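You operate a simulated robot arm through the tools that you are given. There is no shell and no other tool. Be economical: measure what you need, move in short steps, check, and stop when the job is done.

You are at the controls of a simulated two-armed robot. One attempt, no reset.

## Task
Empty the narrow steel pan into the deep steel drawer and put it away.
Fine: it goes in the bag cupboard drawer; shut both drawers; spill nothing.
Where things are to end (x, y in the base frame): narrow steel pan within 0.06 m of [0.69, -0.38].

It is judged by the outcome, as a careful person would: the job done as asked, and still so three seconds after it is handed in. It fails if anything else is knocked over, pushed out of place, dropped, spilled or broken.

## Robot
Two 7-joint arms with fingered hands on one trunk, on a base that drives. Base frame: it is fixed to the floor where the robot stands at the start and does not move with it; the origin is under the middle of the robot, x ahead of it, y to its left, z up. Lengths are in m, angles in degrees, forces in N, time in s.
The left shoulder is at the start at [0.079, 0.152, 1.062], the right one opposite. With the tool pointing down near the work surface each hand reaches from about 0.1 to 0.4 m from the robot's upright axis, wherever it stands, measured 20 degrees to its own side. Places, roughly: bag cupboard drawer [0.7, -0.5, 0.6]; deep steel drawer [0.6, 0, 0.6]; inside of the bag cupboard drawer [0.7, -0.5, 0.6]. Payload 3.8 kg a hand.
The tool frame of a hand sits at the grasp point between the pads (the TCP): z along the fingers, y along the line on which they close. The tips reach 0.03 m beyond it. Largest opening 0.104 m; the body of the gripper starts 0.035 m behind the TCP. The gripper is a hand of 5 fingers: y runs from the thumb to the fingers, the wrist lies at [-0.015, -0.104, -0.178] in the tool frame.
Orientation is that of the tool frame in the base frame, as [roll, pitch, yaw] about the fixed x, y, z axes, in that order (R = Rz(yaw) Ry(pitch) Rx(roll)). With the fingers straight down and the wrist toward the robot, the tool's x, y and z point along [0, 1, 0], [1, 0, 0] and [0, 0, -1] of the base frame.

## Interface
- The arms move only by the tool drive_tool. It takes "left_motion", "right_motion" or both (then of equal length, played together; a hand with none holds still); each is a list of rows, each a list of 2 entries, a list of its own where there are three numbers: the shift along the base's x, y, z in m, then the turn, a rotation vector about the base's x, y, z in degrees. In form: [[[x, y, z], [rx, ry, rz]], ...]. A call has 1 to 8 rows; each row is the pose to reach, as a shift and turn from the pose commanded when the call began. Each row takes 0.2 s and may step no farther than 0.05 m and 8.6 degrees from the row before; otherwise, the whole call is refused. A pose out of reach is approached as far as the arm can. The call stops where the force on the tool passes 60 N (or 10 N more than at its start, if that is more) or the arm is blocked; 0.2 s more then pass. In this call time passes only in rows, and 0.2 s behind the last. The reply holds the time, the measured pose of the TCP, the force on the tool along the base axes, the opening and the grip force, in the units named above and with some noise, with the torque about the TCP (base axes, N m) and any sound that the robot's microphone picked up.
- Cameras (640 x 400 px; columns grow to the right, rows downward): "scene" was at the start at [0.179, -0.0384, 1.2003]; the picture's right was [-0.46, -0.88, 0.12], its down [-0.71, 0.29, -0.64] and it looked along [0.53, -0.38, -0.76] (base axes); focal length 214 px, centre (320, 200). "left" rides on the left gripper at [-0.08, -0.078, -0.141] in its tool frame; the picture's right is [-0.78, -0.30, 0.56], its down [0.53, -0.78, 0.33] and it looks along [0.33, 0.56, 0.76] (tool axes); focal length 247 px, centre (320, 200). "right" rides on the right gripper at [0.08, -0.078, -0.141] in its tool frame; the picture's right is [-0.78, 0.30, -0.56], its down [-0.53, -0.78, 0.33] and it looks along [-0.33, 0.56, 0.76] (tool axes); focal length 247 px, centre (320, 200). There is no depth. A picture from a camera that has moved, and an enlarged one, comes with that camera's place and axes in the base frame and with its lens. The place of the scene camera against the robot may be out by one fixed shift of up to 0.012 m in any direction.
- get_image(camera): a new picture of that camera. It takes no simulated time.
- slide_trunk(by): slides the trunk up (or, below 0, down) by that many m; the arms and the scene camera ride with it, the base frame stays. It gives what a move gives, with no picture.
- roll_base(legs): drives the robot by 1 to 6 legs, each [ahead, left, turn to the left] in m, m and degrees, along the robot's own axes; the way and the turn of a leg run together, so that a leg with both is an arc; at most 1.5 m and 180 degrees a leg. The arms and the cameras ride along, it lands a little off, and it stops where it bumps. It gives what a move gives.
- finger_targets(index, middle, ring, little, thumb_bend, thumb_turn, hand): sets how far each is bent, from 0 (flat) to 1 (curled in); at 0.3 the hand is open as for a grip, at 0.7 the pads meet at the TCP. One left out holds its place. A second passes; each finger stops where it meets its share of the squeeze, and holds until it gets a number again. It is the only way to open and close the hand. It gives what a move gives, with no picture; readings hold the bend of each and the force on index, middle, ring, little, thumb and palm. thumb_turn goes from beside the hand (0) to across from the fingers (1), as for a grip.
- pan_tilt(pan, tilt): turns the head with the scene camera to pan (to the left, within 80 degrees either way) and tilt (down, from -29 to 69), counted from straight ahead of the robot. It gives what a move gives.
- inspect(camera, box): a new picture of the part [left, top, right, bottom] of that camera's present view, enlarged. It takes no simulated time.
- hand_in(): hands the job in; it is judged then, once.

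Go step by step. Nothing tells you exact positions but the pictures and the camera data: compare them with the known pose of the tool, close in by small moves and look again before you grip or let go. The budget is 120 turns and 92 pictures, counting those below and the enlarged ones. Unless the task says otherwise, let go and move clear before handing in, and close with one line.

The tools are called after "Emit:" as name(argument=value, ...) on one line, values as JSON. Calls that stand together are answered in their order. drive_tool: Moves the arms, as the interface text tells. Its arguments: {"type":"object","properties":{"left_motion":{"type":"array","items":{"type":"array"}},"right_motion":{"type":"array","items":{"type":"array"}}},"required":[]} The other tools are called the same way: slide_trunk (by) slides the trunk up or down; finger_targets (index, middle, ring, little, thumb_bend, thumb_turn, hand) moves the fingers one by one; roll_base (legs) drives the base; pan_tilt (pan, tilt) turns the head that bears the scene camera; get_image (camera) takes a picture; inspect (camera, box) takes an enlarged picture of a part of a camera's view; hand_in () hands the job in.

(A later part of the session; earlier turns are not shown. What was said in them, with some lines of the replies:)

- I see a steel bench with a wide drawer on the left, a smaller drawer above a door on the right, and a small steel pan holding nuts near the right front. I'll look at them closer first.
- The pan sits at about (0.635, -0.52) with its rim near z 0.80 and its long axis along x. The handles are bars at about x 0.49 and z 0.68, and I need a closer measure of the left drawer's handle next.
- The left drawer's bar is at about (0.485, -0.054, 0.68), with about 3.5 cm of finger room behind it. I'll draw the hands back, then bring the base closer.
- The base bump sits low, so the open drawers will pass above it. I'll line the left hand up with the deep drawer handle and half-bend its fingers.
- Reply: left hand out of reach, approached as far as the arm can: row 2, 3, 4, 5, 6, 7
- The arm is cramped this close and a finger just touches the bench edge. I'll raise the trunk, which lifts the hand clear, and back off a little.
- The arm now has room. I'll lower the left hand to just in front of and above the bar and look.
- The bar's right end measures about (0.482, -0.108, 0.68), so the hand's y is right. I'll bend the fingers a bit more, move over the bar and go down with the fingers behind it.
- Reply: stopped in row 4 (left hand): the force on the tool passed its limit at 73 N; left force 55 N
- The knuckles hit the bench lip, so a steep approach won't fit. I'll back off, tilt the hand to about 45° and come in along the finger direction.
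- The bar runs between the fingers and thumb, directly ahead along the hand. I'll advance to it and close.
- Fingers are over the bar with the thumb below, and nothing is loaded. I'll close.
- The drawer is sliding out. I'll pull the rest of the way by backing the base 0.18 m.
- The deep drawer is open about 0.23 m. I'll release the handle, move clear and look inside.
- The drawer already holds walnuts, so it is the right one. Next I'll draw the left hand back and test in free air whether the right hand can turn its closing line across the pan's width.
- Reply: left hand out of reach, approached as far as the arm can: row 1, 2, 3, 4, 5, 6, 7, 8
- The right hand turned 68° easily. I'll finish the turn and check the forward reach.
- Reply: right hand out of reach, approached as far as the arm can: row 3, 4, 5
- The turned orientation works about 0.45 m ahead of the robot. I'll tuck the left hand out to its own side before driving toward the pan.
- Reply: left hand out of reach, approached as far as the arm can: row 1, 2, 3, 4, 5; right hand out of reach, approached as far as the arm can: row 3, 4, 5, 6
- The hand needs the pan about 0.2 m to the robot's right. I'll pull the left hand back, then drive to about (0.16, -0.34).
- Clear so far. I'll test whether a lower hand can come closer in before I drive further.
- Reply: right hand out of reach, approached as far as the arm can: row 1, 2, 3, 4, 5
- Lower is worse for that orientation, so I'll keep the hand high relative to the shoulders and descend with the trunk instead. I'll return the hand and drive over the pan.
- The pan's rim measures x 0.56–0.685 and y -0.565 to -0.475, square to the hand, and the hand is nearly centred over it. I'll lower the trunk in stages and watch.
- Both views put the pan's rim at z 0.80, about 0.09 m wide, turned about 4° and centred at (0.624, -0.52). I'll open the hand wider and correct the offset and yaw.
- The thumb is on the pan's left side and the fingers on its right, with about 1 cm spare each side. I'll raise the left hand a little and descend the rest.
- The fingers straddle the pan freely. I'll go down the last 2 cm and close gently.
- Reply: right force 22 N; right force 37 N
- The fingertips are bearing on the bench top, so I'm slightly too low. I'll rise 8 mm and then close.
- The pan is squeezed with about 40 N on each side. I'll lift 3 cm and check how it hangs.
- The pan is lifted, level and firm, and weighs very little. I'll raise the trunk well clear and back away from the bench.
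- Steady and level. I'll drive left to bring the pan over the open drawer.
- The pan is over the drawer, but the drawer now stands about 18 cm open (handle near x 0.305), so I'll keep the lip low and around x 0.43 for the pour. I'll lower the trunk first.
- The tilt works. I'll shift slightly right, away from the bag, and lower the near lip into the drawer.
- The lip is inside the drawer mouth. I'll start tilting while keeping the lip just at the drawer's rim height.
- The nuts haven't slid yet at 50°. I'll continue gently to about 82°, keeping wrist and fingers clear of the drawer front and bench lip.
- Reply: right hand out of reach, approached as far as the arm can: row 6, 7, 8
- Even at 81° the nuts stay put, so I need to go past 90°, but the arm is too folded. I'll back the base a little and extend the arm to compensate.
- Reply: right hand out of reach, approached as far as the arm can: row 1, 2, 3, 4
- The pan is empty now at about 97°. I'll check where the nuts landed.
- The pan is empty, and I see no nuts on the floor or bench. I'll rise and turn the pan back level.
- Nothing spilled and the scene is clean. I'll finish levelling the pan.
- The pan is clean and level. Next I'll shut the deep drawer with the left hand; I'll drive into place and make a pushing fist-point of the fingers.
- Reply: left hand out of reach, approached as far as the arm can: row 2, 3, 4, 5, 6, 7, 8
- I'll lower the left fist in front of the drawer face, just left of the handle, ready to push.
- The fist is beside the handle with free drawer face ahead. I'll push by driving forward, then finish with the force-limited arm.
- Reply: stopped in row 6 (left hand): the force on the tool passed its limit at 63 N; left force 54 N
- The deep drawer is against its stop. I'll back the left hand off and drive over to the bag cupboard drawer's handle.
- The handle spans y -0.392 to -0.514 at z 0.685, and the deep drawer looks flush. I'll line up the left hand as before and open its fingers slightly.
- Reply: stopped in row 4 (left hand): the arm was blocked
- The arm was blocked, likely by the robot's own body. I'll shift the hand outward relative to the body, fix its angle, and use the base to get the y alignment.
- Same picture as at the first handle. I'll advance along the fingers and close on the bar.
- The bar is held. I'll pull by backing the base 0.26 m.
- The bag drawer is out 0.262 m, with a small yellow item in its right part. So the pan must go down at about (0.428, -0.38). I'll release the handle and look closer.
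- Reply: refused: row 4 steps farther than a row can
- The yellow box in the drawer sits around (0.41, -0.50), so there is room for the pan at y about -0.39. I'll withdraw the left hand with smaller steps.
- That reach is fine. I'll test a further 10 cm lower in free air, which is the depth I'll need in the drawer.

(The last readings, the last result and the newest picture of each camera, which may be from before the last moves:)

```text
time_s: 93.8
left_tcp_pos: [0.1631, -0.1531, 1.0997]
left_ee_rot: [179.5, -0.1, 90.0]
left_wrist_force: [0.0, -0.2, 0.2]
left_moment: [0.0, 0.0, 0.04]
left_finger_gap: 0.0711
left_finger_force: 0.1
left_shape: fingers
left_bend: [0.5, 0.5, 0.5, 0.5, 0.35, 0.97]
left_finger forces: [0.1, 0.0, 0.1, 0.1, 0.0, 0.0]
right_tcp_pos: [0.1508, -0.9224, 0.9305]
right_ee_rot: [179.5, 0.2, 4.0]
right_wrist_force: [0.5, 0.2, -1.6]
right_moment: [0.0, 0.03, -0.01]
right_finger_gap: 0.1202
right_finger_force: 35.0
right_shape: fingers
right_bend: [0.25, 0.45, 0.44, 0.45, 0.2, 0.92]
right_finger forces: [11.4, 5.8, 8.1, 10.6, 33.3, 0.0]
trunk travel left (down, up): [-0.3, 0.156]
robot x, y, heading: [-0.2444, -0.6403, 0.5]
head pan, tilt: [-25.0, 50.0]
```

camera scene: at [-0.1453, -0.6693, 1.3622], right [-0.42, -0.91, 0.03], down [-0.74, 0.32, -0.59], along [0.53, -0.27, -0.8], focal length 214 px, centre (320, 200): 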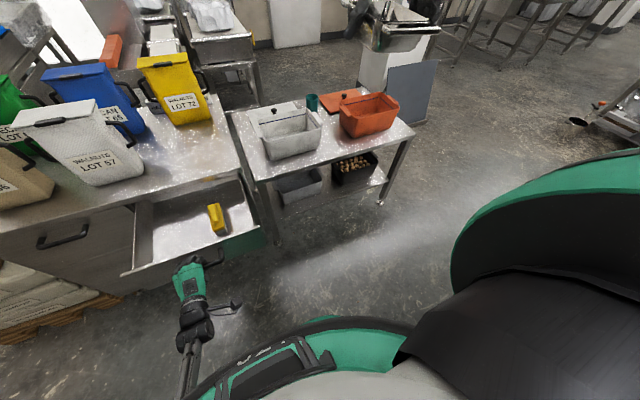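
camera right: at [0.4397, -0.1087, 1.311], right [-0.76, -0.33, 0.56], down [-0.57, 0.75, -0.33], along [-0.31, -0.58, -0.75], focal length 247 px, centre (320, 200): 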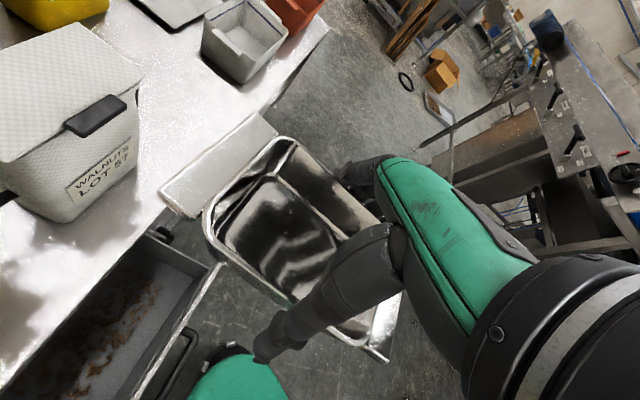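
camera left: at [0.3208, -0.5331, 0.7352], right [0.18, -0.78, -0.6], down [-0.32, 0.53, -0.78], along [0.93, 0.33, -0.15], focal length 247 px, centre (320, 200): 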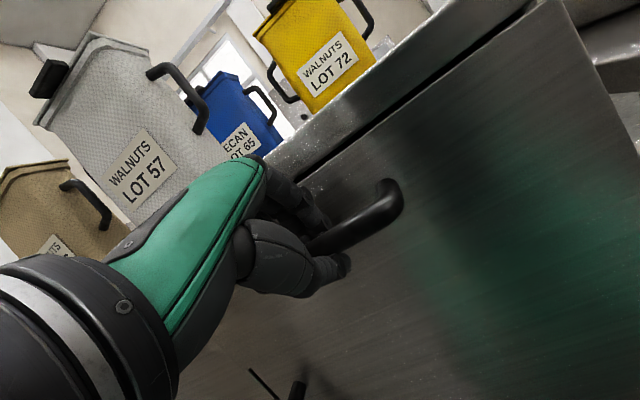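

The pose is reachable. I'll drive left and then forward so the pan hangs above the open drawer.

Emit:
roll_base(legs=[[0, 0.525, -0.5], [0.26, 0, 0]])

Emit:
get_image(camera="right")

Emit:
pan_tilt(pan=-35, tilt=45)

Emit:
get_image(camera="scene")

```text
time_s: 98.3
left_tcp_pos: [0.4248, 0.3634, 1.1005]
left_ee_rot: [179.3, 0.0, 89.5]
left_wrist_force: [0.5, -0.5, -0.3]
left_moment: [-0.01, 0.0, -0.03]
left_finger_gap: 0.0712
left_finger_force: 0.1
left_shape: fingers
left_bend: [0.5, 0.5, 0.5, 0.5, 0.35, 0.97]
left_finger forces: [0.0, 0.0, 0.2, 0.0, 0.1, 0.0]
right_tcp_pos: [0.4066, -0.4066, 0.9326]
right_ee_rot: [179.5, 0.1, 3.5]
right_wrist_force: [-0.1, 0.7, -2.1]
right_moment: [0.02, 0.05, 0.0]
right_finger_gap: 0.1204
right_finger_force: 34.4
right_shape: fingers
right_bend: [0.25, 0.45, 0.44, 0.45, 0.2, 0.92]
right_finger forces: [11.4, 5.8, 8.0, 10.6, 33.1, 0.0]
trunk travel left (down, up): [-0.3, 0.156]
robot x, y, heading: [0.0129, -0.1214, -0.2]
head pan, tilt: [-25.0, 50.0]
```

```text
28 pictures are left
camera right: at [0.4825, -0.3223, 1.0732], right [-0.76, -0.34, 0.56], down [-0.58, 0.74, -0.34], along [-0.3, -0.58, -0.76], focal length 247 px, centre (320, 200)
```

right: 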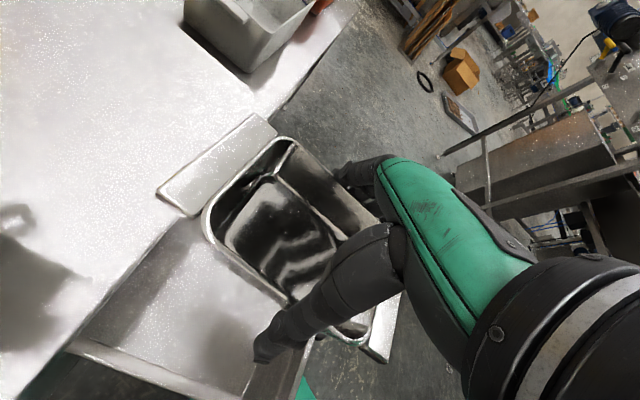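

```text
time_s: 99.0
left_tcp_pos: [0.4269, 0.3639, 1.0993]
left_ee_rot: [179.3, -0.1, 89.5]
left_wrist_force: [0.7, -0.4, -0.1]
left_moment: [0.03, -0.02, -0.01]
left_finger_gap: 0.0712
left_finger_force: 0.0
left_shape: fingers
left_bend: [0.5, 0.5, 0.5, 0.5, 0.35, 0.97]
left_finger forces: [0.0, 0.0, 0.1, 0.0, 0.1, 0.0]
right_tcp_pos: [0.4087, -0.4061, 0.9319]
right_ee_rot: [179.6, 0.2, 3.5]
right_wrist_force: [-0.2, -0.3, -1.7]
right_moment: [-0.01, 0.03, -0.02]
right_finger_gap: 0.1207
right_finger_force: 34.0
right_shape: fingers
right_bend: [0.25, 0.45, 0.44, 0.45, 0.2, 0.92]
right_finger forces: [11.3, 5.8, 8.0, 10.6, 33.1, 0.1]
trunk travel left (down, up): [-0.3, 0.156]
robot x, y, heading: [0.019, -0.1249, -0.2]
head pan, tilt: [-35.0, 45.0]
```

```text
27 pictures are left
camera scene: at [0.1112, -0.165, 1.3694], right [-0.57, -0.82, 0.04], down [-0.62, 0.41, -0.67], along [0.53, -0.41, -0.74], focal length 214 px, centre (320, 200)
```

scene: 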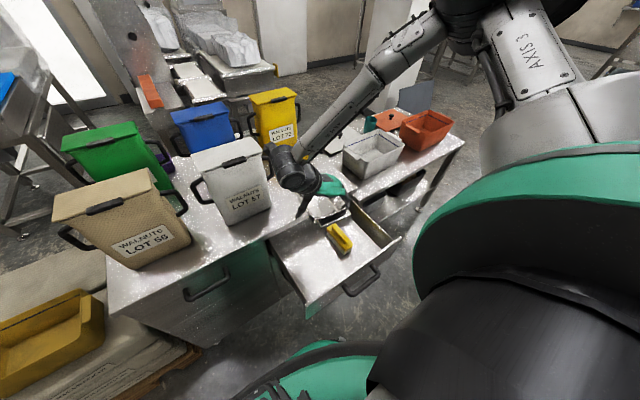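

The pan hangs over the drawer; the left wall is at y about -0.28 and the box's near face at about -0.486. I'll trim to (0.422, -0.385) and lower in stages.

Emit:
drive_tool(right_motion=[[[0.007, 0.01, 0], [0, 0, -1.5]], [[0.014, 0.021, 0], [0, 0, -3]], [[0.014, 0.021, 0], [0, 0, -3]]], left_motion=[[[-0.03, 0, 0], [0, 0, 0]], [[-0.06, 0, 0], [0, 0, 0]], [[-0.09, 0, 0], [0, 0, 0]]])

Emit:
slide_trunk(by=-0.17)

Emit:
get_image(camera="right")

Emit:
get_image(camera="scene")

```text
time_s: 99.8
left_tcp_pos: [0.3348, 0.3616, 1.0988]
left_ee_rot: [179.3, -0.3, 89.6]
left_wrist_force: [0.2, -0.5, 0.7]
left_moment: [0.02, -0.03, -0.01]
left_finger_gap: 0.0709
left_finger_force: 0.0
left_shape: fingers
left_bend: [0.5, 0.5, 0.5, 0.5, 0.35, 0.97]
left_finger forces: [0.1, 0.1, 0.1, 0.0, 0.1, 0.0]
right_tcp_pos: [0.422, -0.3842, 0.9318]
right_ee_rot: [179.5, 0.2, 0.4]
right_wrist_force: [0.1, 0.4, -1.4]
right_moment: [-0.03, 0.03, 0.02]
right_finger_gap: 0.1203
right_finger_force: 34.6
right_shape: fingers
right_bend: [0.25, 0.45, 0.44, 0.45, 0.2, 0.92]
right_finger forces: [11.4, 5.8, 8.0, 10.6, 33.1, 0.0]
trunk travel left (down, up): [-0.3, 0.156]
robot x, y, heading: [0.0167, -0.1193, -0.1]
head pan, tilt: [-35.0, 45.0]
```

```text
time_s: 101.8
left_tcp_pos: [0.3357, 0.3631, 0.9307]
left_ee_rot: [179.3, -0.1, 89.6]
left_wrist_force: [0.4, 0.0, -0.2]
left_moment: [-0.01, 0.02, -0.02]
left_finger_gap: 0.0712
left_finger_force: 0.1
left_shape: fingers
left_bend: [0.5, 0.5, 0.5, 0.5, 0.35, 0.97]
left_finger forces: [0.1, 0.0, 0.0, 0.0, 0.1, 0.1]
right_tcp_pos: [0.4211, -0.3848, 0.7626]
right_ee_rot: [179.5, 0.1, 0.4]
right_wrist_force: [1.0, 0.5, 1.6]
right_moment: [-0.19, -0.24, 0.11]
right_finger_gap: 0.1207
right_finger_force: 35.7
right_shape: fingers
right_bend: [0.24, 0.45, 0.44, 0.45, 0.2, 0.92]
right_finger forces: [12.8, 5.8, 8.0, 11.0, 34.2, 0.0]
trunk travel left (down, up): [-0.13, 0.326]
robot x, y, heading: [0.0163, -0.1206, 0.1]
head pan, tilt: [-35.0, 45.0]
```

```text
26 pictures are left
camera right: at [0.5014, -0.3054, 0.9034], right [-0.77, -0.3, 0.56], down [-0.54, 0.77, -0.34], along [-0.33, -0.57, -0.76], focal length 247 px, centre (320, 200)
```

right: 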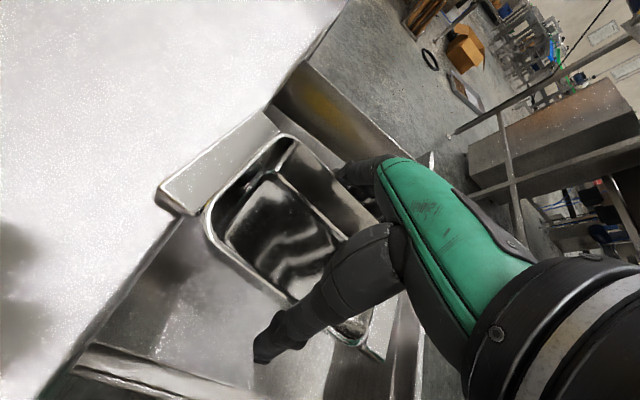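

```text
25 pictures are left
camera scene: at [0.1957, -0.1651, 1.1648], right [-0.55, -0.82, 0.16], down [-0.75, 0.41, -0.52], along [0.36, -0.41, -0.84], focal length 214 px, centre (320, 200)
```

scene: 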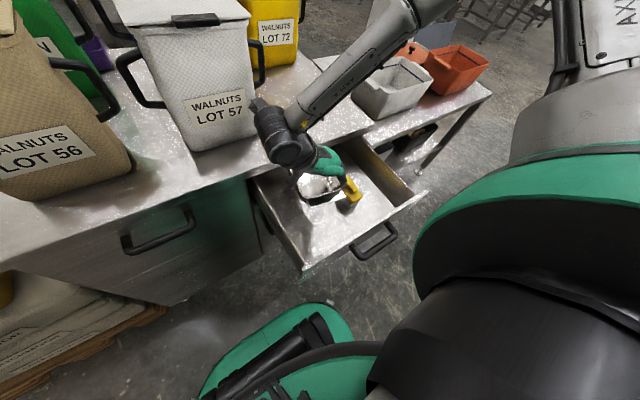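

There's a light contact: the pan's far tab has met the bench lip. I'll rise, shift 3 cm toward me (still within tolerance), and look again.

Emit:
slide_trunk(by=0.03)

Emit:
drive_tool(right_motion=[[[-0.015, 0, 0], [0, 0, 0]], [[-0.028, 0, 0], [0, 0, 0]], [[-0.028, 0, 0], [0, 0, 0]]])

Emit:
get_image(camera="right")

Emit:
inspect(camera="scene", box=[230, 90, 430, 290])

```text
time_s: 102.5
left_tcp_pos: [0.3367, 0.3637, 0.9596]
left_ee_rot: [179.4, -0.1, 89.8]
left_wrist_force: [0.7, 0.4, 0.1]
left_moment: [0.02, -0.03, -0.02]
left_finger_gap: 0.0711
left_finger_force: 0.1
left_shape: fingers
left_bend: [0.5, 0.5, 0.5, 0.5, 0.35, 0.97]
left_finger forces: [0.0, 0.0, 0.0, 0.0, 0.0, 0.1]
right_tcp_pos: [0.4229, -0.3861, 0.7909]
right_ee_rot: [179.5, 0.3, 0.5]
right_wrist_force: [1.2, -0.1, -2.4]
right_moment: [-0.03, 0.04, -0.02]
right_finger_gap: 0.1199
right_finger_force: 35.6
right_shape: fingers
right_bend: [0.25, 0.45, 0.44, 0.45, 0.2, 0.92]
right_finger forces: [11.6, 5.8, 7.8, 11.7, 34.0, 0.1]
trunk travel left (down, up): [-0.16, 0.296]
robot x, y, heading: [0.0165, -0.1242, -0.2]
head pan, tilt: [-35.0, 45.0]
```

```text
time_s: 103.3
left_tcp_pos: [0.3368, 0.3636, 0.9606]
left_ee_rot: [179.5, -0.1, 89.6]
left_wrist_force: [0.0, 0.1, -0.3]
left_moment: [0.0, 0.02, 0.03]
left_finger_gap: 0.0713
left_finger_force: 0.1
left_shape: fingers
left_bend: [0.5, 0.5, 0.5, 0.5, 0.35, 0.97]
left_finger forces: [0.1, 0.0, 0.1, 0.1, 0.1, 0.0]
right_tcp_pos: [0.3929, -0.3843, 0.7923]
right_ee_rot: [179.4, 0.2, 0.5]
right_wrist_force: [-0.6, 0.8, -1.4]
right_moment: [0.0, 0.05, -0.02]
right_finger_gap: 0.1205
right_finger_force: 36.0
right_shape: fingers
right_bend: [0.25, 0.45, 0.44, 0.45, 0.2, 0.92]
right_finger forces: [11.5, 5.7, 7.8, 11.6, 34.0, 0.0]
trunk travel left (down, up): [-0.16, 0.296]
robot x, y, heading: [0.0186, -0.1169, -0.3]
head pan, tilt: [-35.0, 45.0]
```

```text
24 pictures are left
camera right: at [0.4737, -0.3057, 0.9332], right [-0.77, -0.3, 0.56], down [-0.54, 0.77, -0.34], along [-0.33, -0.57, -0.76], focal length 247 px, centre (320, 200)
```

right: 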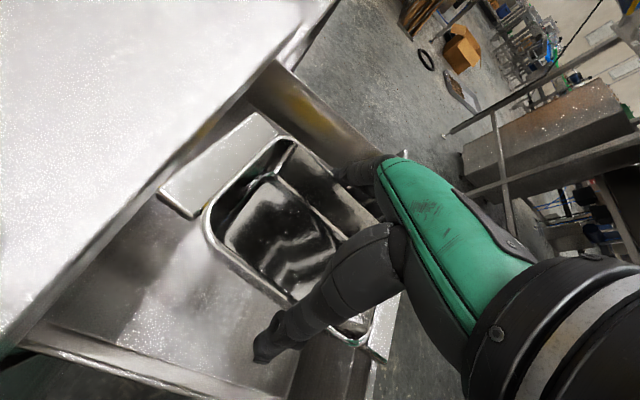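

```text
2.00 times, centred on (330, 190) of scene
camera zoom: at [0.1774, -0.1652, 1.2046], right [-0.56, -0.82, 0.13], down [-0.72, 0.41, -0.56], along [0.4, -0.41, -0.82], focal length 429 px, centre (300, 220)
```

zoom: 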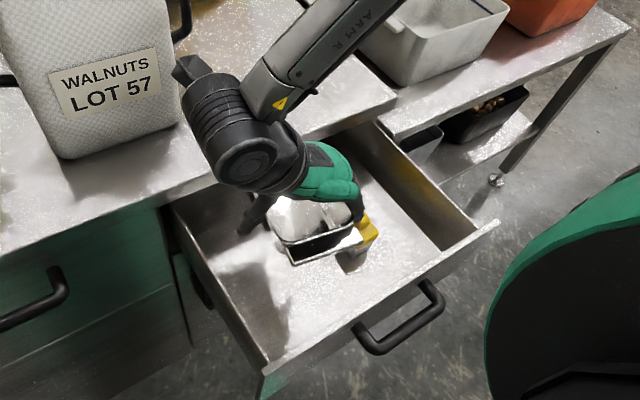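

Clear of the lip now. The box's top is low (about z 0.65) and its near face at y -0.488, leaving a few cm for the fingers. I'll go on down.

Emit:
slide_trunk(by=-0.1)

Emit:
get_image(camera="right")

Emit:
inspect(camera="scene", box=[200, 60, 430, 290])

```text
time_s: 104.7
left_tcp_pos: [0.3351, 0.3636, 0.8611]
left_ee_rot: [179.3, -0.2, 89.5]
left_wrist_force: [0.1, 0.1, 0.3]
left_moment: [0.0, 0.03, -0.02]
left_finger_gap: 0.0711
left_finger_force: 0.1
left_shape: fingers
left_bend: [0.5, 0.5, 0.5, 0.5, 0.35, 0.97]
left_finger forces: [0.0, 0.0, 0.0, 0.0, 0.1, 0.0]
right_tcp_pos: [0.3936, -0.3847, 0.6923]
right_ee_rot: [179.5, 0.2, 0.6]
right_wrist_force: [-0.6, -0.6, -1.9]
right_moment: [-0.01, 0.01, 0.0]
right_finger_gap: 0.1204
right_finger_force: 35.3
right_shape: fingers
right_bend: [0.25, 0.45, 0.44, 0.45, 0.2, 0.92]
right_finger forces: [11.6, 5.9, 7.8, 11.6, 33.8, 0.0]
trunk travel left (down, up): [-0.06, 0.396]
robot x, y, heading: [0.0166, -0.1201, -0.2]
head pan, tilt: [-35.0, 45.0]
```

```text
22 pictures are left
camera right: at [0.4729, -0.3055, 0.8336], right [-0.77, -0.3, 0.56], down [-0.54, 0.77, -0.34], along [-0.33, -0.57, -0.76], focal length 247 px, centre (320, 200)
```

right: 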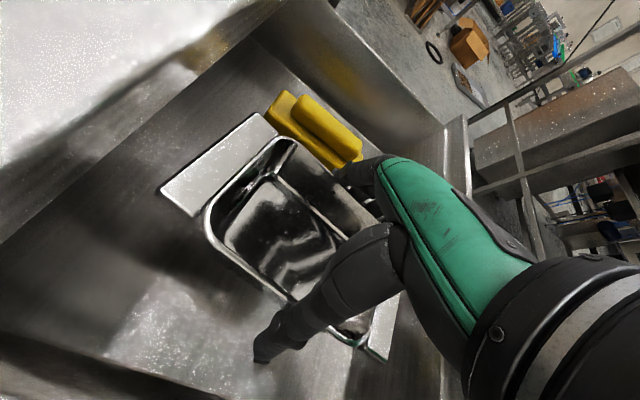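

```text
1.74 times, centred on (315, 175) of scene
camera zoom: at [0.2432, -0.1653, 1.0636], right [-0.53, -0.82, 0.23], down [-0.81, 0.41, -0.42], along [0.25, -0.41, -0.88], focal length 373 px, centre (329, 244)
```

zoom: 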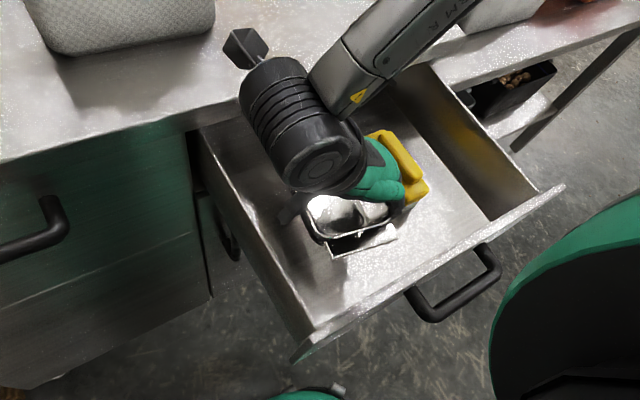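

The box is still about 4 cm beyond the fingers. I'll lower a bit more with the trunk and finish with small force-watched steps.

Emit:
slide_trunk(by=-0.03)

Emit:
drive_tool(right_motion=[[[0, 0, -0.004], [0, 0, 0]], [[0, 0, -0.008], [0, 0, 0]]])

Emit:
inspect(camera="right", box=[120, 60, 460, 380])

```text
time_s: 105.4
left_tcp_pos: [0.335, 0.3628, 0.8302]
left_ee_rot: [179.2, -0.1, 89.6]
left_wrist_force: [0.5, 0.6, 0.9]
left_moment: [-0.02, 0.0, -0.01]
left_finger_gap: 0.0712
left_finger_force: 0.1
left_shape: fingers
left_bend: [0.5, 0.5, 0.5, 0.5, 0.35, 0.97]
left_finger forces: [0.0, 0.1, 0.0, 0.0, 0.1, 0.0]
right_tcp_pos: [0.3943, -0.385, 0.6544]
right_ee_rot: [179.3, 1.3, 0.3]
right_wrist_force: [-0.4, -0.2, -2.2]
right_moment: [-0.04, 0.04, 0.01]
right_finger_gap: 0.1204
right_finger_force: 34.7
right_shape: fingers
right_bend: [0.25, 0.45, 0.44, 0.45, 0.2, 0.92]
right_finger forces: [11.6, 5.8, 7.8, 11.7, 33.8, 0.0]
trunk travel left (down, up): [-0.03, 0.426]
robot x, y, heading: [0.0163, -0.1218, -0.0]
head pan, tilt: [-35.0, 45.0]
```

```text
time_s: 106.0
left_tcp_pos: [0.3361, 0.3653, 0.8301]
left_ee_rot: [179.5, -0.1, 89.7]
left_wrist_force: [0.6, -0.1, 0.9]
left_moment: [-0.03, -0.02, -0.03]
left_finger_gap: 0.0713
left_finger_force: 0.0
left_shape: fingers
left_bend: [0.5, 0.5, 0.5, 0.5, 0.35, 0.97]
left_finger forces: [0.1, 0.0, 0.0, 0.0, 0.0, 0.1]
right_tcp_pos: [0.3957, -0.3848, 0.6467]
right_ee_rot: [179.5, 1.4, 0.3]
right_wrist_force: [-0.6, -0.1, -1.0]
right_moment: [-0.02, -0.04, -0.01]
right_finger_gap: 0.12
right_finger_force: 34.9
right_shape: fingers
right_bend: [0.25, 0.45, 0.44, 0.45, 0.2, 0.92]
right_finger forces: [11.5, 5.8, 7.8, 11.6, 33.8, 0.1]
trunk travel left (down, up): [-0.03, 0.426]
robot x, y, heading: [0.0193, -0.1237, 0.0]
head pan, tilt: [-35.0, 45.0]
```

```text
1.25 times, centred on (290, 220) of right
camera zoom: at [0.4784, -0.305, 0.7854], right [-0.76, -0.3, 0.58], down [-0.55, 0.77, -0.33], along [-0.35, -0.57, -0.75], focal length 309 px, centre (358, 175)
```

zoom: 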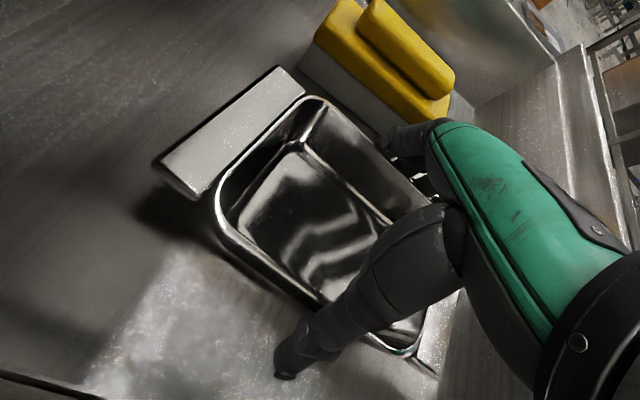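

Still hanging free. A few more millimetres down, watching the force.

Emit:
drive_tool(right_motion=[[[0, 0, -0.004], [0, 0, 0]], [[0, 0, -0.008], [0, -0.5, 0]], [[0, 0, -0.012], [0, -1, 0]]])

```text
time_s: 106.8
left_tcp_pos: [0.3326, 0.3656, 0.8309]
left_ee_rot: [179.2, 0.0, 89.7]
left_wrist_force: [-0.8, -0.8, -0.7]
left_moment: [0.02, -0.01, -0.04]
left_finger_gap: 0.0709
left_finger_force: 0.1
left_shape: fingers
left_bend: [0.5, 0.5, 0.5, 0.5, 0.35, 0.97]
left_finger forces: [0.0, 0.1, 0.0, 0.1, 0.0, 0.1]
right_tcp_pos: [0.3957, -0.3833, 0.6387]
right_ee_rot: [179.0, -0.1, 0.3]
right_wrist_force: [2.1, 3.0, 47.9]
right_moment: [-1.7, 0.83, -0.03]
right_finger_gap: 0.1217
right_finger_force: 41.6
right_shape: fingers
right_bend: [0.24, 0.44, 0.44, 0.46, 0.2, 0.91]
right_finger forces: [16.4, 5.4, 7.6, 15.6, 37.1, 0.0]
trunk travel left (down, up): [-0.03, 0.426]
robot x, y, heading: [0.0148, -0.1248, -0.3]
head pan, tilt: [-35.0, 45.0]
```

The pan is on the drawer floor. I'll ease the pressure and open the hand.

Emit:
drive_tool(right_motion=[[[0, 0, 0.003], [0, 0, 0]], [[0, 0, 0.005], [0, 0, 0]]])

Emit:
finger_targets(hand="right", index=0.24, middle=0.26, ring=0.26, little=0.26, thumb_bend=0.2)

Emit:
get_image(camera="right")

```text
time_s: 107.4
left_tcp_pos: [0.3347, 0.3645, 0.8294]
left_ee_rot: [179.3, -0.1, 89.6]
left_wrist_force: [-0.6, 0.3, 0.5]
left_moment: [-0.01, 0.01, -0.01]
left_finger_gap: 0.0711
left_finger_force: 0.1
left_shape: fingers
left_bend: [0.5, 0.5, 0.5, 0.5, 0.35, 0.97]
left_finger forces: [0.0, 0.0, 0.1, 0.0, 0.1, 0.0]
right_tcp_pos: [0.393, -0.3844, 0.6398]
right_ee_rot: [179.3, 0.2, 0.5]
right_wrist_force: [2.2, 2.6, 31.7]
right_moment: [-1.09, 0.35, 0.04]
right_finger_gap: 0.1212
right_finger_force: 38.1
right_shape: fingers
right_bend: [0.24, 0.44, 0.44, 0.46, 0.2, 0.92]
right_finger forces: [15.0, 5.5, 7.9, 12.5, 36.4, 0.0]
trunk travel left (down, up): [-0.03, 0.426]
robot x, y, heading: [0.0155, -0.1199, -0.2]
head pan, tilt: [-35.0, 45.0]
```

```text
time_s: 108.4
left_tcp_pos: [0.3362, 0.3638, 0.8311]
left_ee_rot: [179.5, -0.1, 89.6]
left_wrist_force: [-0.3, 0.7, -1.2]
left_moment: [-0.02, 0.0, -0.01]
left_finger_gap: 0.0711
left_finger_force: 0.1
left_shape: fingers
left_bend: [0.5, 0.5, 0.5, 0.5, 0.35, 0.97]
left_finger forces: [0.0, 0.1, 0.1, 0.1, 0.0, 0.0]
right_tcp_pos: [0.3943, -0.3856, 0.6401]
right_ee_rot: [179.4, 0.4, 0.4]
right_wrist_force: [-2.1, 0.8, 3.0]
right_moment: [-0.1, -0.07, -0.04]
right_finger_gap: 0.129
right_finger_force: 4.7
right_shape: fingers
right_bend: [0.22, 0.26, 0.26, 0.26, 0.16, 0.97]
right_finger forces: [4.9, 0.1, 0.0, 0.0, 4.9, 0.0]
trunk travel left (down, up): [-0.03, 0.426]
robot x, y, heading: [0.0175, -0.1196, -0.3]
head pan, tilt: [-35.0, 45.0]
```

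```text
19 pictures are left
camera right: at [0.475, -0.3058, 0.7794], right [-0.77, -0.3, 0.57], down [-0.54, 0.77, -0.34], along [-0.34, -0.57, -0.75], focal length 247 px, centre (320, 200)
```

right: 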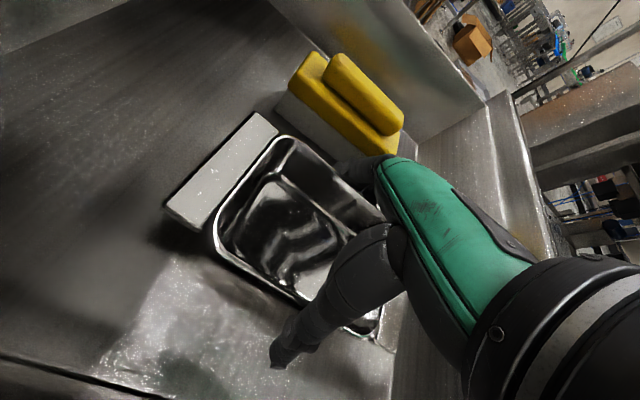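

The index and thumb still touch lightly. I'll open those a bit more.

Emit:
finger_targets(hand="right", index=0.16, middle=0.2, ring=0.2, little=0.2, thumb_bend=0.08)

Emit:
inspect(camera="scene", box=[200, 60, 430, 290])

```text
time_s: 109.4
left_tcp_pos: [0.3365, 0.3634, 0.8293]
left_ee_rot: [179.4, -0.1, 89.6]
left_wrist_force: [0.1, 0.0, 0.1]
left_moment: [0.0, 0.05, 0.0]
left_finger_gap: 0.0709
left_finger_force: 0.0
left_shape: fingers
left_bend: [0.5, 0.5, 0.5, 0.5, 0.35, 0.97]
left_finger forces: [0.0, 0.0, 0.0, 0.1, 0.1, 0.0]
right_tcp_pos: [0.3957, -0.3852, 0.6391]
right_ee_rot: [179.4, 0.4, 0.4]
right_wrist_force: [0.8, 0.3, 0.0]
right_moment: [-0.02, -0.03, -0.03]
right_finger_gap: 0.1386
right_finger_force: 0.1
right_shape: fingers
right_bend: [0.16, 0.2, 0.2, 0.2, 0.08, 0.97]
right_finger forces: [0.0, 0.0, 0.0, 0.1, 0.1, 0.0]
trunk travel left (down, up): [-0.03, 0.426]
robot x, y, heading: [0.0164, -0.1193, -0.1]
head pan, tilt: [-35.0, 45.0]
```

```text
1.74 times, centred on (315, 175) of scene
camera zoom: at [0.2657, -0.1653, 1.0165], right [-0.51, -0.82, 0.26], down [-0.84, 0.41, -0.37], along [0.19, -0.41, -0.89], focal length 373 px, centre (329, 244)
```

zoom: 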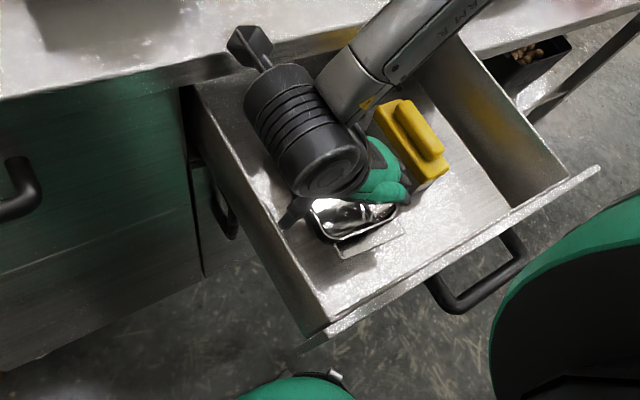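

No contact forces remain. I'll rise straight up 6 cm and check the pan stays.

Emit:
slide_trunk(by=0.06)

Emit:
get_image(camera="right")

```text
time_s: 110.4
left_tcp_pos: [0.3365, 0.3624, 0.8893]
left_ee_rot: [179.3, -0.1, 89.7]
left_wrist_force: [-0.2, 0.2, 0.1]
left_moment: [-0.03, 0.02, -0.02]
left_finger_gap: 0.0708
left_finger_force: 0.0
left_shape: fingers
left_bend: [0.5, 0.5, 0.5, 0.5, 0.35, 0.97]
left_finger forces: [0.0, 0.0, 0.0, 0.0, 0.0, 0.0]
right_tcp_pos: [0.3947, -0.3849, 0.6991]
right_ee_rot: [179.3, 0.4, 0.4]
right_wrist_force: [-0.1, -0.7, 0.5]
right_moment: [-0.02, -0.02, 0.0]
right_finger_gap: 0.1388
right_finger_force: 0.1
right_shape: fingers
right_bend: [0.16, 0.2, 0.2, 0.2, 0.08, 0.97]
right_finger forces: [0.1, 0.0, 0.1, 0.1, 0.0, 0.0]
trunk travel left (down, up): [-0.09, 0.366]
robot x, y, heading: [0.0192, -0.1211, -0.1]
head pan, tilt: [-35.0, 45.0]
```

```text
17 pictures are left
camera right: at [0.4757, -0.305, 0.8392], right [-0.77, -0.3, 0.57], down [-0.54, 0.77, -0.34], along [-0.34, -0.57, -0.75], focal length 247 px, centre (320, 200)
```

right: 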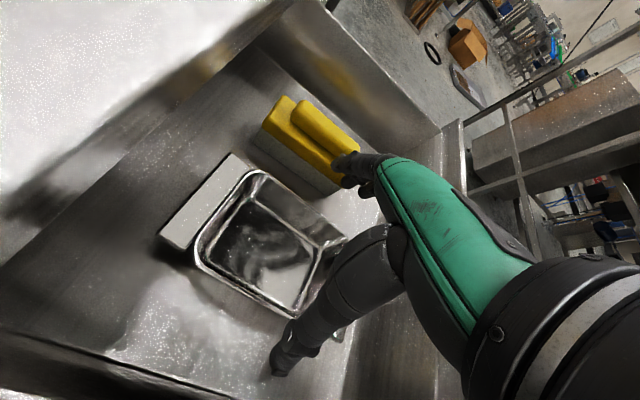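

The pan sits freely at about (0.415, -0.386), which will be about (0.68, -0.386) when the drawer is shut. I'll rise, back away and bring the left hand round to push.

Emit:
slide_trunk(by=0.15)

Emit:
slide_trunk(by=0.06)

Emit:
roll_base(legs=[[-0.25, 0, 0], [0, -0.435, 0]])

Emit:
finger_targets(hand="left", index=0.68, middle=0.68, ring=0.68, little=0.68, thumb_bend=0.6)

Emit:
drive_tool(left_motion=[[[0.0, -0.035, -0.01], [0, 0, 0]], [[0.01, -0.07, -0.02], [0, -8, 0]], [[0.02, -0.105, -0.04], [0, -16, 0]], [[0.03, -0.14, -0.06], [0, -24, 0]], [[0.04, -0.175, -0.08], [0, -32, 0]], [[0.05, -0.21, -0.1], [0, -40, 0]], [[0.055, -0.235, -0.12], [0, -40, 0]], [[0.06, -0.255, -0.14], [0, -40, 0]]], right_motion=[[[0, 0, 0.03], [0, 0, 0]], [[0, 0, 0.06], [0, 0, 0]], [[0, 0, 0.09], [0, 0, 0]], [[0, 0, 0.12], [0, 0, 0]], [[0, 0, 0.15], [0, 0, 0]], [[0, 0, 0.18], [0, 0, 0]], [[0, 0, 0.21], [0, 0, 0]], [[0, 0, 0.24], [0, 0, 0]]])

Emit:
get_image(camera="scene")

```text
time_s: 112.2
left_tcp_pos: [0.3369, 0.3648, 1.0393]
left_ee_rot: [179.3, -0.2, 89.5]
left_wrist_force: [1.2, -0.1, 0.4]
left_moment: [-0.05, 0.01, 0.01]
left_finger_gap: 0.0709
left_finger_force: 0.0
left_shape: fingers
left_bend: [0.5, 0.5, 0.5, 0.5, 0.35, 0.97]
left_finger forces: [0.1, 0.0, 0.0, 0.0, 0.0, 0.0]
right_tcp_pos: [0.396, -0.3835, 0.8489]
right_ee_rot: [179.5, 0.4, 0.3]
right_wrist_force: [0.1, -0.3, -0.3]
right_moment: [-0.02, 0.02, 0.01]
right_finger_gap: 0.1389
right_finger_force: 0.0
right_shape: fingers
right_bend: [0.16, 0.2, 0.2, 0.2, 0.08, 0.97]
right_finger forces: [0.0, 0.0, 0.0, 0.0, 0.0, 0.1]
trunk travel left (down, up): [-0.24, 0.216]
robot x, y, heading: [0.0149, -0.1224, -0.1]
head pan, tilt: [-35.0, 45.0]
```

```text
time_s: 113.2
left_tcp_pos: [0.3362, 0.3631, 1.1008]
left_ee_rot: [179.5, 0.0, 89.6]
left_wrist_force: [-0.3, 0.8, 0.4]
left_moment: [-0.03, 0.0, 0.01]
left_finger_gap: 0.071
left_finger_force: 0.1
left_shape: fingers
left_bend: [0.5, 0.5, 0.5, 0.5, 0.35, 0.97]
left_finger forces: [0.0, 0.1, 0.0, 0.0, 0.1, 0.0]
right_tcp_pos: [0.3945, -0.3827, 0.9102]
right_ee_rot: [179.4, 0.4, 0.3]
right_wrist_force: [-0.1, 0.2, 0.5]
right_moment: [-0.02, 0.01, -0.01]
right_finger_gap: 0.1389
right_finger_force: 0.0
right_shape: fingers
right_bend: [0.16, 0.2, 0.2, 0.2, 0.08, 0.97]
right_finger forces: [0.0, 0.0, 0.0, 0.0, 0.0, 0.0]
trunk travel left (down, up): [-0.3, 0.156]
robot x, y, heading: [0.0185, -0.1205, -0.0]
head pan, tilt: [-35.0, 45.0]
```

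```text
time_s: 117.3
left_tcp_pos: [0.0734, -0.069, 1.099]
left_ee_rot: [179.2, -0.1, 89.9]
left_wrist_force: [1.1, -0.5, -0.3]
left_moment: [0.04, 0.02, -0.02]
left_finger_gap: 0.0713
left_finger_force: 0.0
left_shape: fingers
left_bend: [0.5, 0.5, 0.5, 0.5, 0.35, 0.97]
left_finger forces: [0.1, 0.0, 0.0, 0.0, 0.1, 0.0]
right_tcp_pos: [0.1363, -0.8164, 0.9087]
right_ee_rot: [179.3, 0.4, 0.8]
right_wrist_force: [0.3, 0.1, 0.2]
right_moment: [-0.01, -0.02, 0.01]
right_finger_gap: 0.1392
right_finger_force: 0.1
right_shape: fingers
right_bend: [0.16, 0.2, 0.2, 0.2, 0.08, 0.97]
right_finger forces: [0.1, 0.0, 0.0, 0.0, 0.0, 0.0]
trunk travel left (down, up): [-0.3, 0.156]
robot x, y, heading: [-0.2424, -0.5565, 0.1]
head pan, tilt: [-35.0, 45.0]
```

```text
time_s: 118.3
left_tcp_pos: [0.073, -0.068, 1.1001]
left_ee_rot: [179.2, 0.0, 89.9]
left_wrist_force: [0.2, 0.2, 1.6]
left_moment: [-0.01, 0.01, 0.0]
left_finger_gap: 0.0165
left_finger_force: 0.0
left_shape: fingers
left_bend: [0.68, 0.68, 0.68, 0.68, 0.6, 0.97]
left_finger forces: [0.0, 0.0, 0.1, 0.0, 0.1, 0.0]
right_tcp_pos: [0.1356, -0.8164, 0.9101]
right_ee_rot: [179.4, 0.3, 0.7]
right_wrist_force: [0.6, -0.7, -0.2]
right_moment: [0.02, -0.02, 0.03]
right_finger_gap: 0.1388
right_finger_force: 0.1
right_shape: fingers
right_bend: [0.16, 0.2, 0.2, 0.2, 0.08, 0.97]
right_finger forces: [0.1, 0.1, 0.0, 0.0, 0.0, 0.1]
trunk travel left (down, up): [-0.3, 0.156]
robot x, y, heading: [-0.2419, -0.5553, 0.1]
head pan, tilt: [-35.0, 45.0]
```

```text
time_s: 120.1
left_tcp_pos: [0.1309, -0.3227, 0.9619]
left_ee_rot: [139.2, -0.2, 90.1]
left_wrist_force: [-0.3, -0.1, 0.3]
left_moment: [0.03, -0.02, 0.0]
left_finger_gap: 0.0158
left_finger_force: 0.0
left_shape: fingers
left_bend: [0.68, 0.68, 0.68, 0.68, 0.6, 0.97]
left_finger forces: [0.0, 0.0, 0.0, 0.0, 0.0, 0.0]
left hand out of reach, approached as far as the arm can: row 3, 4, 5, 6, 7
right_tcp_pos: [0.1358, -0.8149, 1.1517]
right_ee_rot: [179.3, 0.3, 0.6]
right_wrist_force: [0.1, 0.4, -0.2]
right_moment: [-0.01, 0.03, 0.03]
right_finger_gap: 0.139
right_finger_force: 0.2
right_shape: fingers
right_bend: [0.16, 0.2, 0.2, 0.2, 0.08, 0.97]
right_finger forces: [0.1, 0.1, 0.0, 0.0, 0.0, 0.1]
trunk travel left (down, up): [-0.3, 0.156]
robot x, y, heading: [-0.2415, -0.5543, 0.4]
head pan, tilt: [-35.0, 45.0]
```

```text
16 pictures are left
camera scene: at [-0.1505, -0.5986, 1.3696], right [-0.57, -0.82, 0.04], down [-0.63, 0.4, -0.67], along [0.53, -0.4, -0.74], focal length 214 px, centre (320, 200)
```

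scene: 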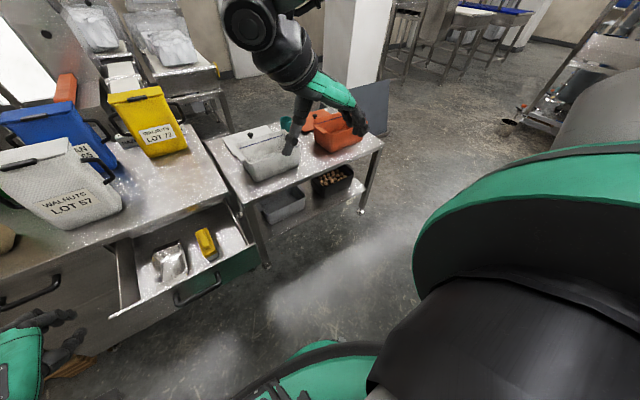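

The pan rests in the drawer beside the yellow box. I'll lower the left fist in front of the face, left of the handle.

Emit:
drive_tool(left_motion=[[[0, 0, -0.04], [0, 0, 0]], [[0, 0, -0.08], [0, 0, 0]], [[0, 0, -0.12], [0, 0, 0]], [[0, 0, -0.16], [0, 0, 0]], [[0, 0, -0.2], [0, 0, 0]], [[0, 0, -0.24], [0, 0, 0]], [[0, 0, -0.28], [0, 0, 0]]])

Emit:
get_image(camera="left")

```text
time_s: 121.7
left_tcp_pos: [0.1336, -0.3248, 0.6816]
left_ee_rot: [139.3, -0.1, 90.0]
left_wrist_force: [-0.6, -1.2, -0.1]
left_moment: [0.0, -0.01, 0.01]
left_finger_gap: 0.0164
left_finger_force: 0.1
left_shape: fingers
left_bend: [0.68, 0.68, 0.68, 0.68, 0.6, 0.97]
left_finger forces: [0.0, 0.0, 0.0, 0.0, 0.0, 0.0]
right_tcp_pos: [0.137, -0.8135, 1.1497]
right_ee_rot: [179.4, 0.4, 0.8]
right_wrist_force: [-0.6, 0.6, -0.6]
right_moment: [0.0, -0.02, -0.01]
right_finger_gap: 0.1391
right_finger_force: 0.1
right_shape: fingers
right_bend: [0.16, 0.2, 0.2, 0.2, 0.08, 0.97]
right_finger forces: [0.2, 0.1, 0.1, 0.1, 0.0, 0.0]
trunk travel left (down, up): [-0.3, 0.156]
robot x, y, heading: [-0.243, -0.5591, 0.1]
head pan, tilt: [-35.0, 45.0]
```

```text
15 pictures are left
camera left: at [-0.0166, -0.4051, 0.7373], right [0.14, -0.77, -0.62], down [-0.37, 0.54, -0.76], along [0.92, 0.34, -0.21], focal length 247 px, centre (320, 200)
```

left: 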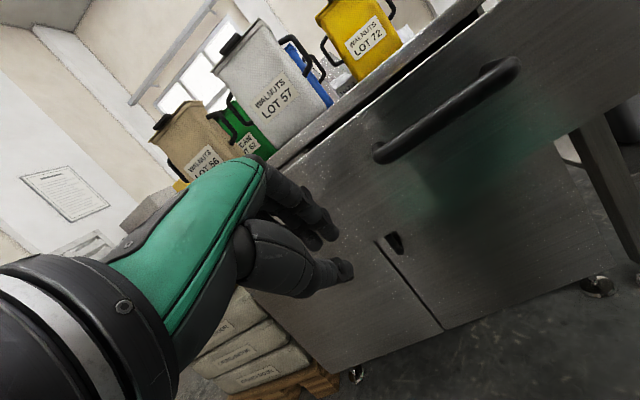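

The fist faces the free part of the drawer front. I'll push gently with short drives, then finish with the force-limited arm.

Emit:
roll_base(legs=[[0.1, 0, 0], [0.1, 0, 0], [0.1, 0, 0]])

Emit:
drive_tool(left_motion=[[[0.012, 0, 0], [0, 0, 0]], [[0.024, 0, 0], [0, 0, 0]], [[0.036, 0, 0], [0, 0, 0]], [[0.048, 0, 0], [0, 0, 0]], [[0.06, 0, 0], [0, 0, 0]], [[0.07, 0, 0], [0, 0, 0]], [[0.08, 0, 0], [0, 0, 0]]])

Emit:
get_image(camera="left")

```text
time_s: 124.3
left_tcp_pos: [0.4294, -0.3226, 0.6818]
left_ee_rot: [139.5, -0.1, 90.2]
left_wrist_force: [-0.4, -0.2, 0.2]
left_moment: [0.02, 0.02, -0.01]
left_finger_gap: 0.016
left_finger_force: 0.1
left_shape: fingers
left_bend: [0.68, 0.68, 0.68, 0.68, 0.6, 0.97]
left_finger forces: [0.1, 0.1, 0.1, 0.0, 0.0, 0.0]
right_tcp_pos: [0.4351, -0.8117, 1.1495]
right_ee_rot: [179.4, 0.2, 0.9]
right_wrist_force: [0.6, -0.1, 0.6]
right_moment: [0.04, 0.01, -0.01]
right_finger_gap: 0.1387
right_finger_force: 0.1
right_shape: fingers
right_bend: [0.16, 0.2, 0.2, 0.2, 0.08, 0.97]
right_finger forces: [0.0, 0.0, 0.0, 0.0, 0.0, 0.1]
trunk travel left (down, up): [-0.3, 0.156]
robot x, y, heading: [0.0533, -0.5584, 0.5]
head pan, tilt: [-35.0, 45.0]
```

```text
time_s: 126.1
left_tcp_pos: [0.4963, -0.3215, 0.6774]
left_ee_rot: [140.0, -0.1, 90.4]
left_wrist_force: [-44.2, -1.6, 10.4]
left_moment: [0.19, -0.96, 0.6]
left_finger_gap: 0.0099
left_finger_force: 22.0
left_shape: fingers
left_bend: [0.71, 0.7, 0.71, 0.68, 0.6, 0.97]
left_finger forces: [5.3, 27.1, 11.7, 0.0, 0.0, 0.0]
right_tcp_pos: [0.4313, -0.8115, 1.1513]
right_ee_rot: [179.4, 0.0, 1.2]
right_wrist_force: [1.0, -0.4, -0.1]
right_moment: [0.0, 0.06, 0.0]
right_finger_gap: 0.1388
right_finger_force: 0.1
right_shape: fingers
right_bend: [0.16, 0.2, 0.2, 0.2, 0.08, 0.97]
right_finger forces: [0.0, 0.0, 0.0, 0.0, 0.0, 0.0]
trunk travel left (down, up): [-0.3, 0.156]
robot x, y, heading: [0.0519, -0.5517, 0.6]
head pan, tilt: [-35.0, 45.0]
stopped in row 7 (left hand): the force on the tool passed its limit at 62 N (the readings are from after the stop); the commanded pose is now the measured one
```

```text
14 pictures are left
camera left: at [0.3482, -0.4025, 0.7345], right [0.14, -0.77, -0.62], down [-0.39, 0.53, -0.75], along [0.91, 0.34, -0.22], focal length 247 px, centre (320, 200)
```

left: 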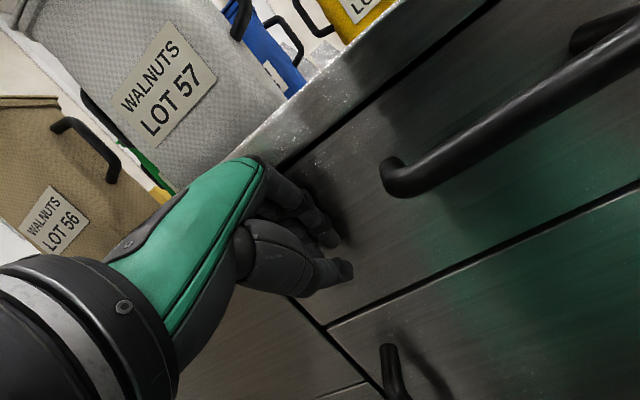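

The drawer is at its stop at the same depth as the first. I'll retract, back away and check everything.

Emit:
drive_tool(left_motion=[[[-0.03, 0, 0.005], [0, 0, 0]], [[-0.06, 0, 0.01], [0, 0, 0]], [[-0.075, 0, 0.03], [0, 0, 0]]])

Emit:
roll_base(legs=[[-0.35, 0.2, 0]])

Emit:
pan_tilt(pan=-5, tilt=38)

Emit:
get_image(camera="scene")

Emit:
inspect(camera="scene", box=[200, 120, 460, 300])

```text
time_s: 126.9
left_tcp_pos: [0.4278, -0.3209, 0.7079]
left_ee_rot: [139.6, -0.1, 90.1]
left_wrist_force: [-0.5, 0.4, 0.3]
left_moment: [-0.03, 0.0, 0.02]
left_finger_gap: 0.016
left_finger_force: 0.1
left_shape: fingers
left_bend: [0.68, 0.68, 0.68, 0.68, 0.6, 0.97]
left_finger forces: [0.0, 0.0, 0.0, 0.0, 0.0, 0.0]
right_tcp_pos: [0.4333, -0.8112, 1.151]
right_ee_rot: [179.5, 0.3, 0.9]
right_wrist_force: [-0.6, 0.3, -0.2]
right_moment: [-0.02, 0.0, -0.01]
right_finger_gap: 0.1389
right_finger_force: 0.0
right_shape: fingers
right_bend: [0.16, 0.2, 0.2, 0.2, 0.08, 0.97]
right_finger forces: [0.0, 0.0, 0.0, 0.0, 0.1, 0.0]
trunk travel left (down, up): [-0.3, 0.156]
robot x, y, heading: [0.0527, -0.5521, 0.2]
head pan, tilt: [-35.0, 45.0]
```

```text
time_s: 129.4
left_tcp_pos: [0.0896, -0.1209, 0.7056]
left_ee_rot: [139.6, -0.1, 89.4]
left_wrist_force: [-0.4, 0.5, 1.0]
left_moment: [0.0, 0.02, -0.01]
left_finger_gap: 0.0157
left_finger_force: 0.1
left_shape: fingers
left_bend: [0.68, 0.68, 0.68, 0.68, 0.6, 0.97]
left_finger forces: [0.0, 0.0, 0.0, 0.1, 0.0, 0.0]
right_tcp_pos: [0.0876, -0.6102, 1.1504]
right_ee_rot: [179.4, 0.4, 0.1]
right_wrist_force: [0.8, -0.4, 0.6]
right_moment: [0.0, 0.01, 0.03]
right_finger_gap: 0.1388
right_finger_force: 0.0
right_shape: fingers
right_bend: [0.16, 0.2, 0.2, 0.2, 0.08, 0.97]
right_finger forces: [0.0, 0.0, 0.0, 0.0, 0.0, 0.0]
trunk travel left (down, up): [-0.3, 0.156]
robot x, y, heading: [-0.2871, -0.3475, -0.4]
head pan, tilt: [-35.0, 45.0]
```

```text
time_s: 130.3
left_tcp_pos: [0.0894, -0.1215, 0.7076]
left_ee_rot: [139.7, -0.2, 89.5]
left_wrist_force: [0.0, 0.7, 0.1]
left_moment: [-0.01, 0.03, 0.03]
left_finger_gap: 0.0158
left_finger_force: 0.1
left_shape: fingers
left_bend: [0.68, 0.68, 0.68, 0.68, 0.6, 0.97]
left_finger forces: [0.0, 0.1, 0.0, 0.0, 0.1, 0.0]
right_tcp_pos: [0.088, -0.6102, 1.1496]
right_ee_rot: [179.4, 0.2, 0.1]
right_wrist_force: [-0.1, 0.7, 0.0]
right_moment: [0.0, -0.02, 0.04]
right_finger_gap: 0.139
right_finger_force: 0.1
right_shape: fingers
right_bend: [0.16, 0.2, 0.2, 0.2, 0.08, 0.97]
right_finger forces: [0.0, 0.1, 0.0, 0.1, 0.0, 0.1]
trunk travel left (down, up): [-0.3, 0.156]
robot x, y, heading: [-0.289, -0.3499, -0.2]
head pan, tilt: [-5.0, 38.0]
```

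```text
13 pictures are left
camera scene: at [-0.1756, -0.3533, 1.3784], right [-0.1, -1.0, 0.01], down [-0.66, 0.06, -0.75], along [0.74, -0.07, -0.67], focal length 214 px, centre (320, 200)
```

scene: 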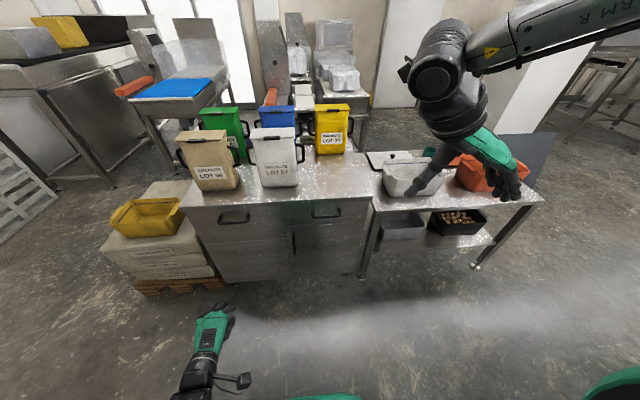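

```text
2.22 times, centred on (330, 210) of scene
camera zoom: at [-0.1756, -0.3533, 1.3784], right [-0.1, -1.0, 0.01], down [-0.66, 0.06, -0.75], along [0.74, -0.07, -0.67], focal length 477 px, centre (298, 178)
```

zoom: 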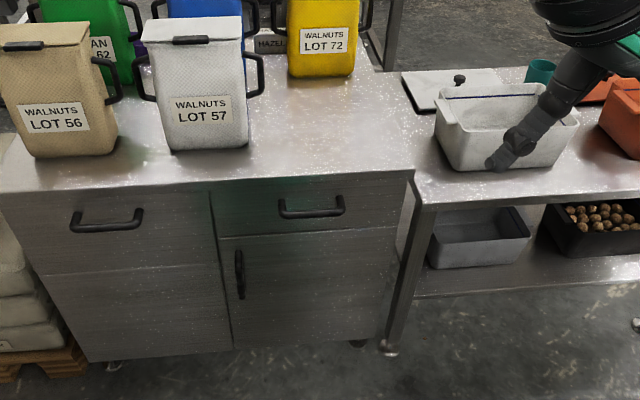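

Both drawers are flush, the bench and floor are clean, and all the bags are standing where they were. The hands are empty and clear, so I'm handing in.

Emit:
hand_in()

```text
The job is handed in.
```

The narrow steel pan was emptied into the deep steel drawer and put in the bag cupboard drawer at about [0.68, -0.39] by my estimate. Both drawers are shut, and I saw nothing spilled or knocked over.
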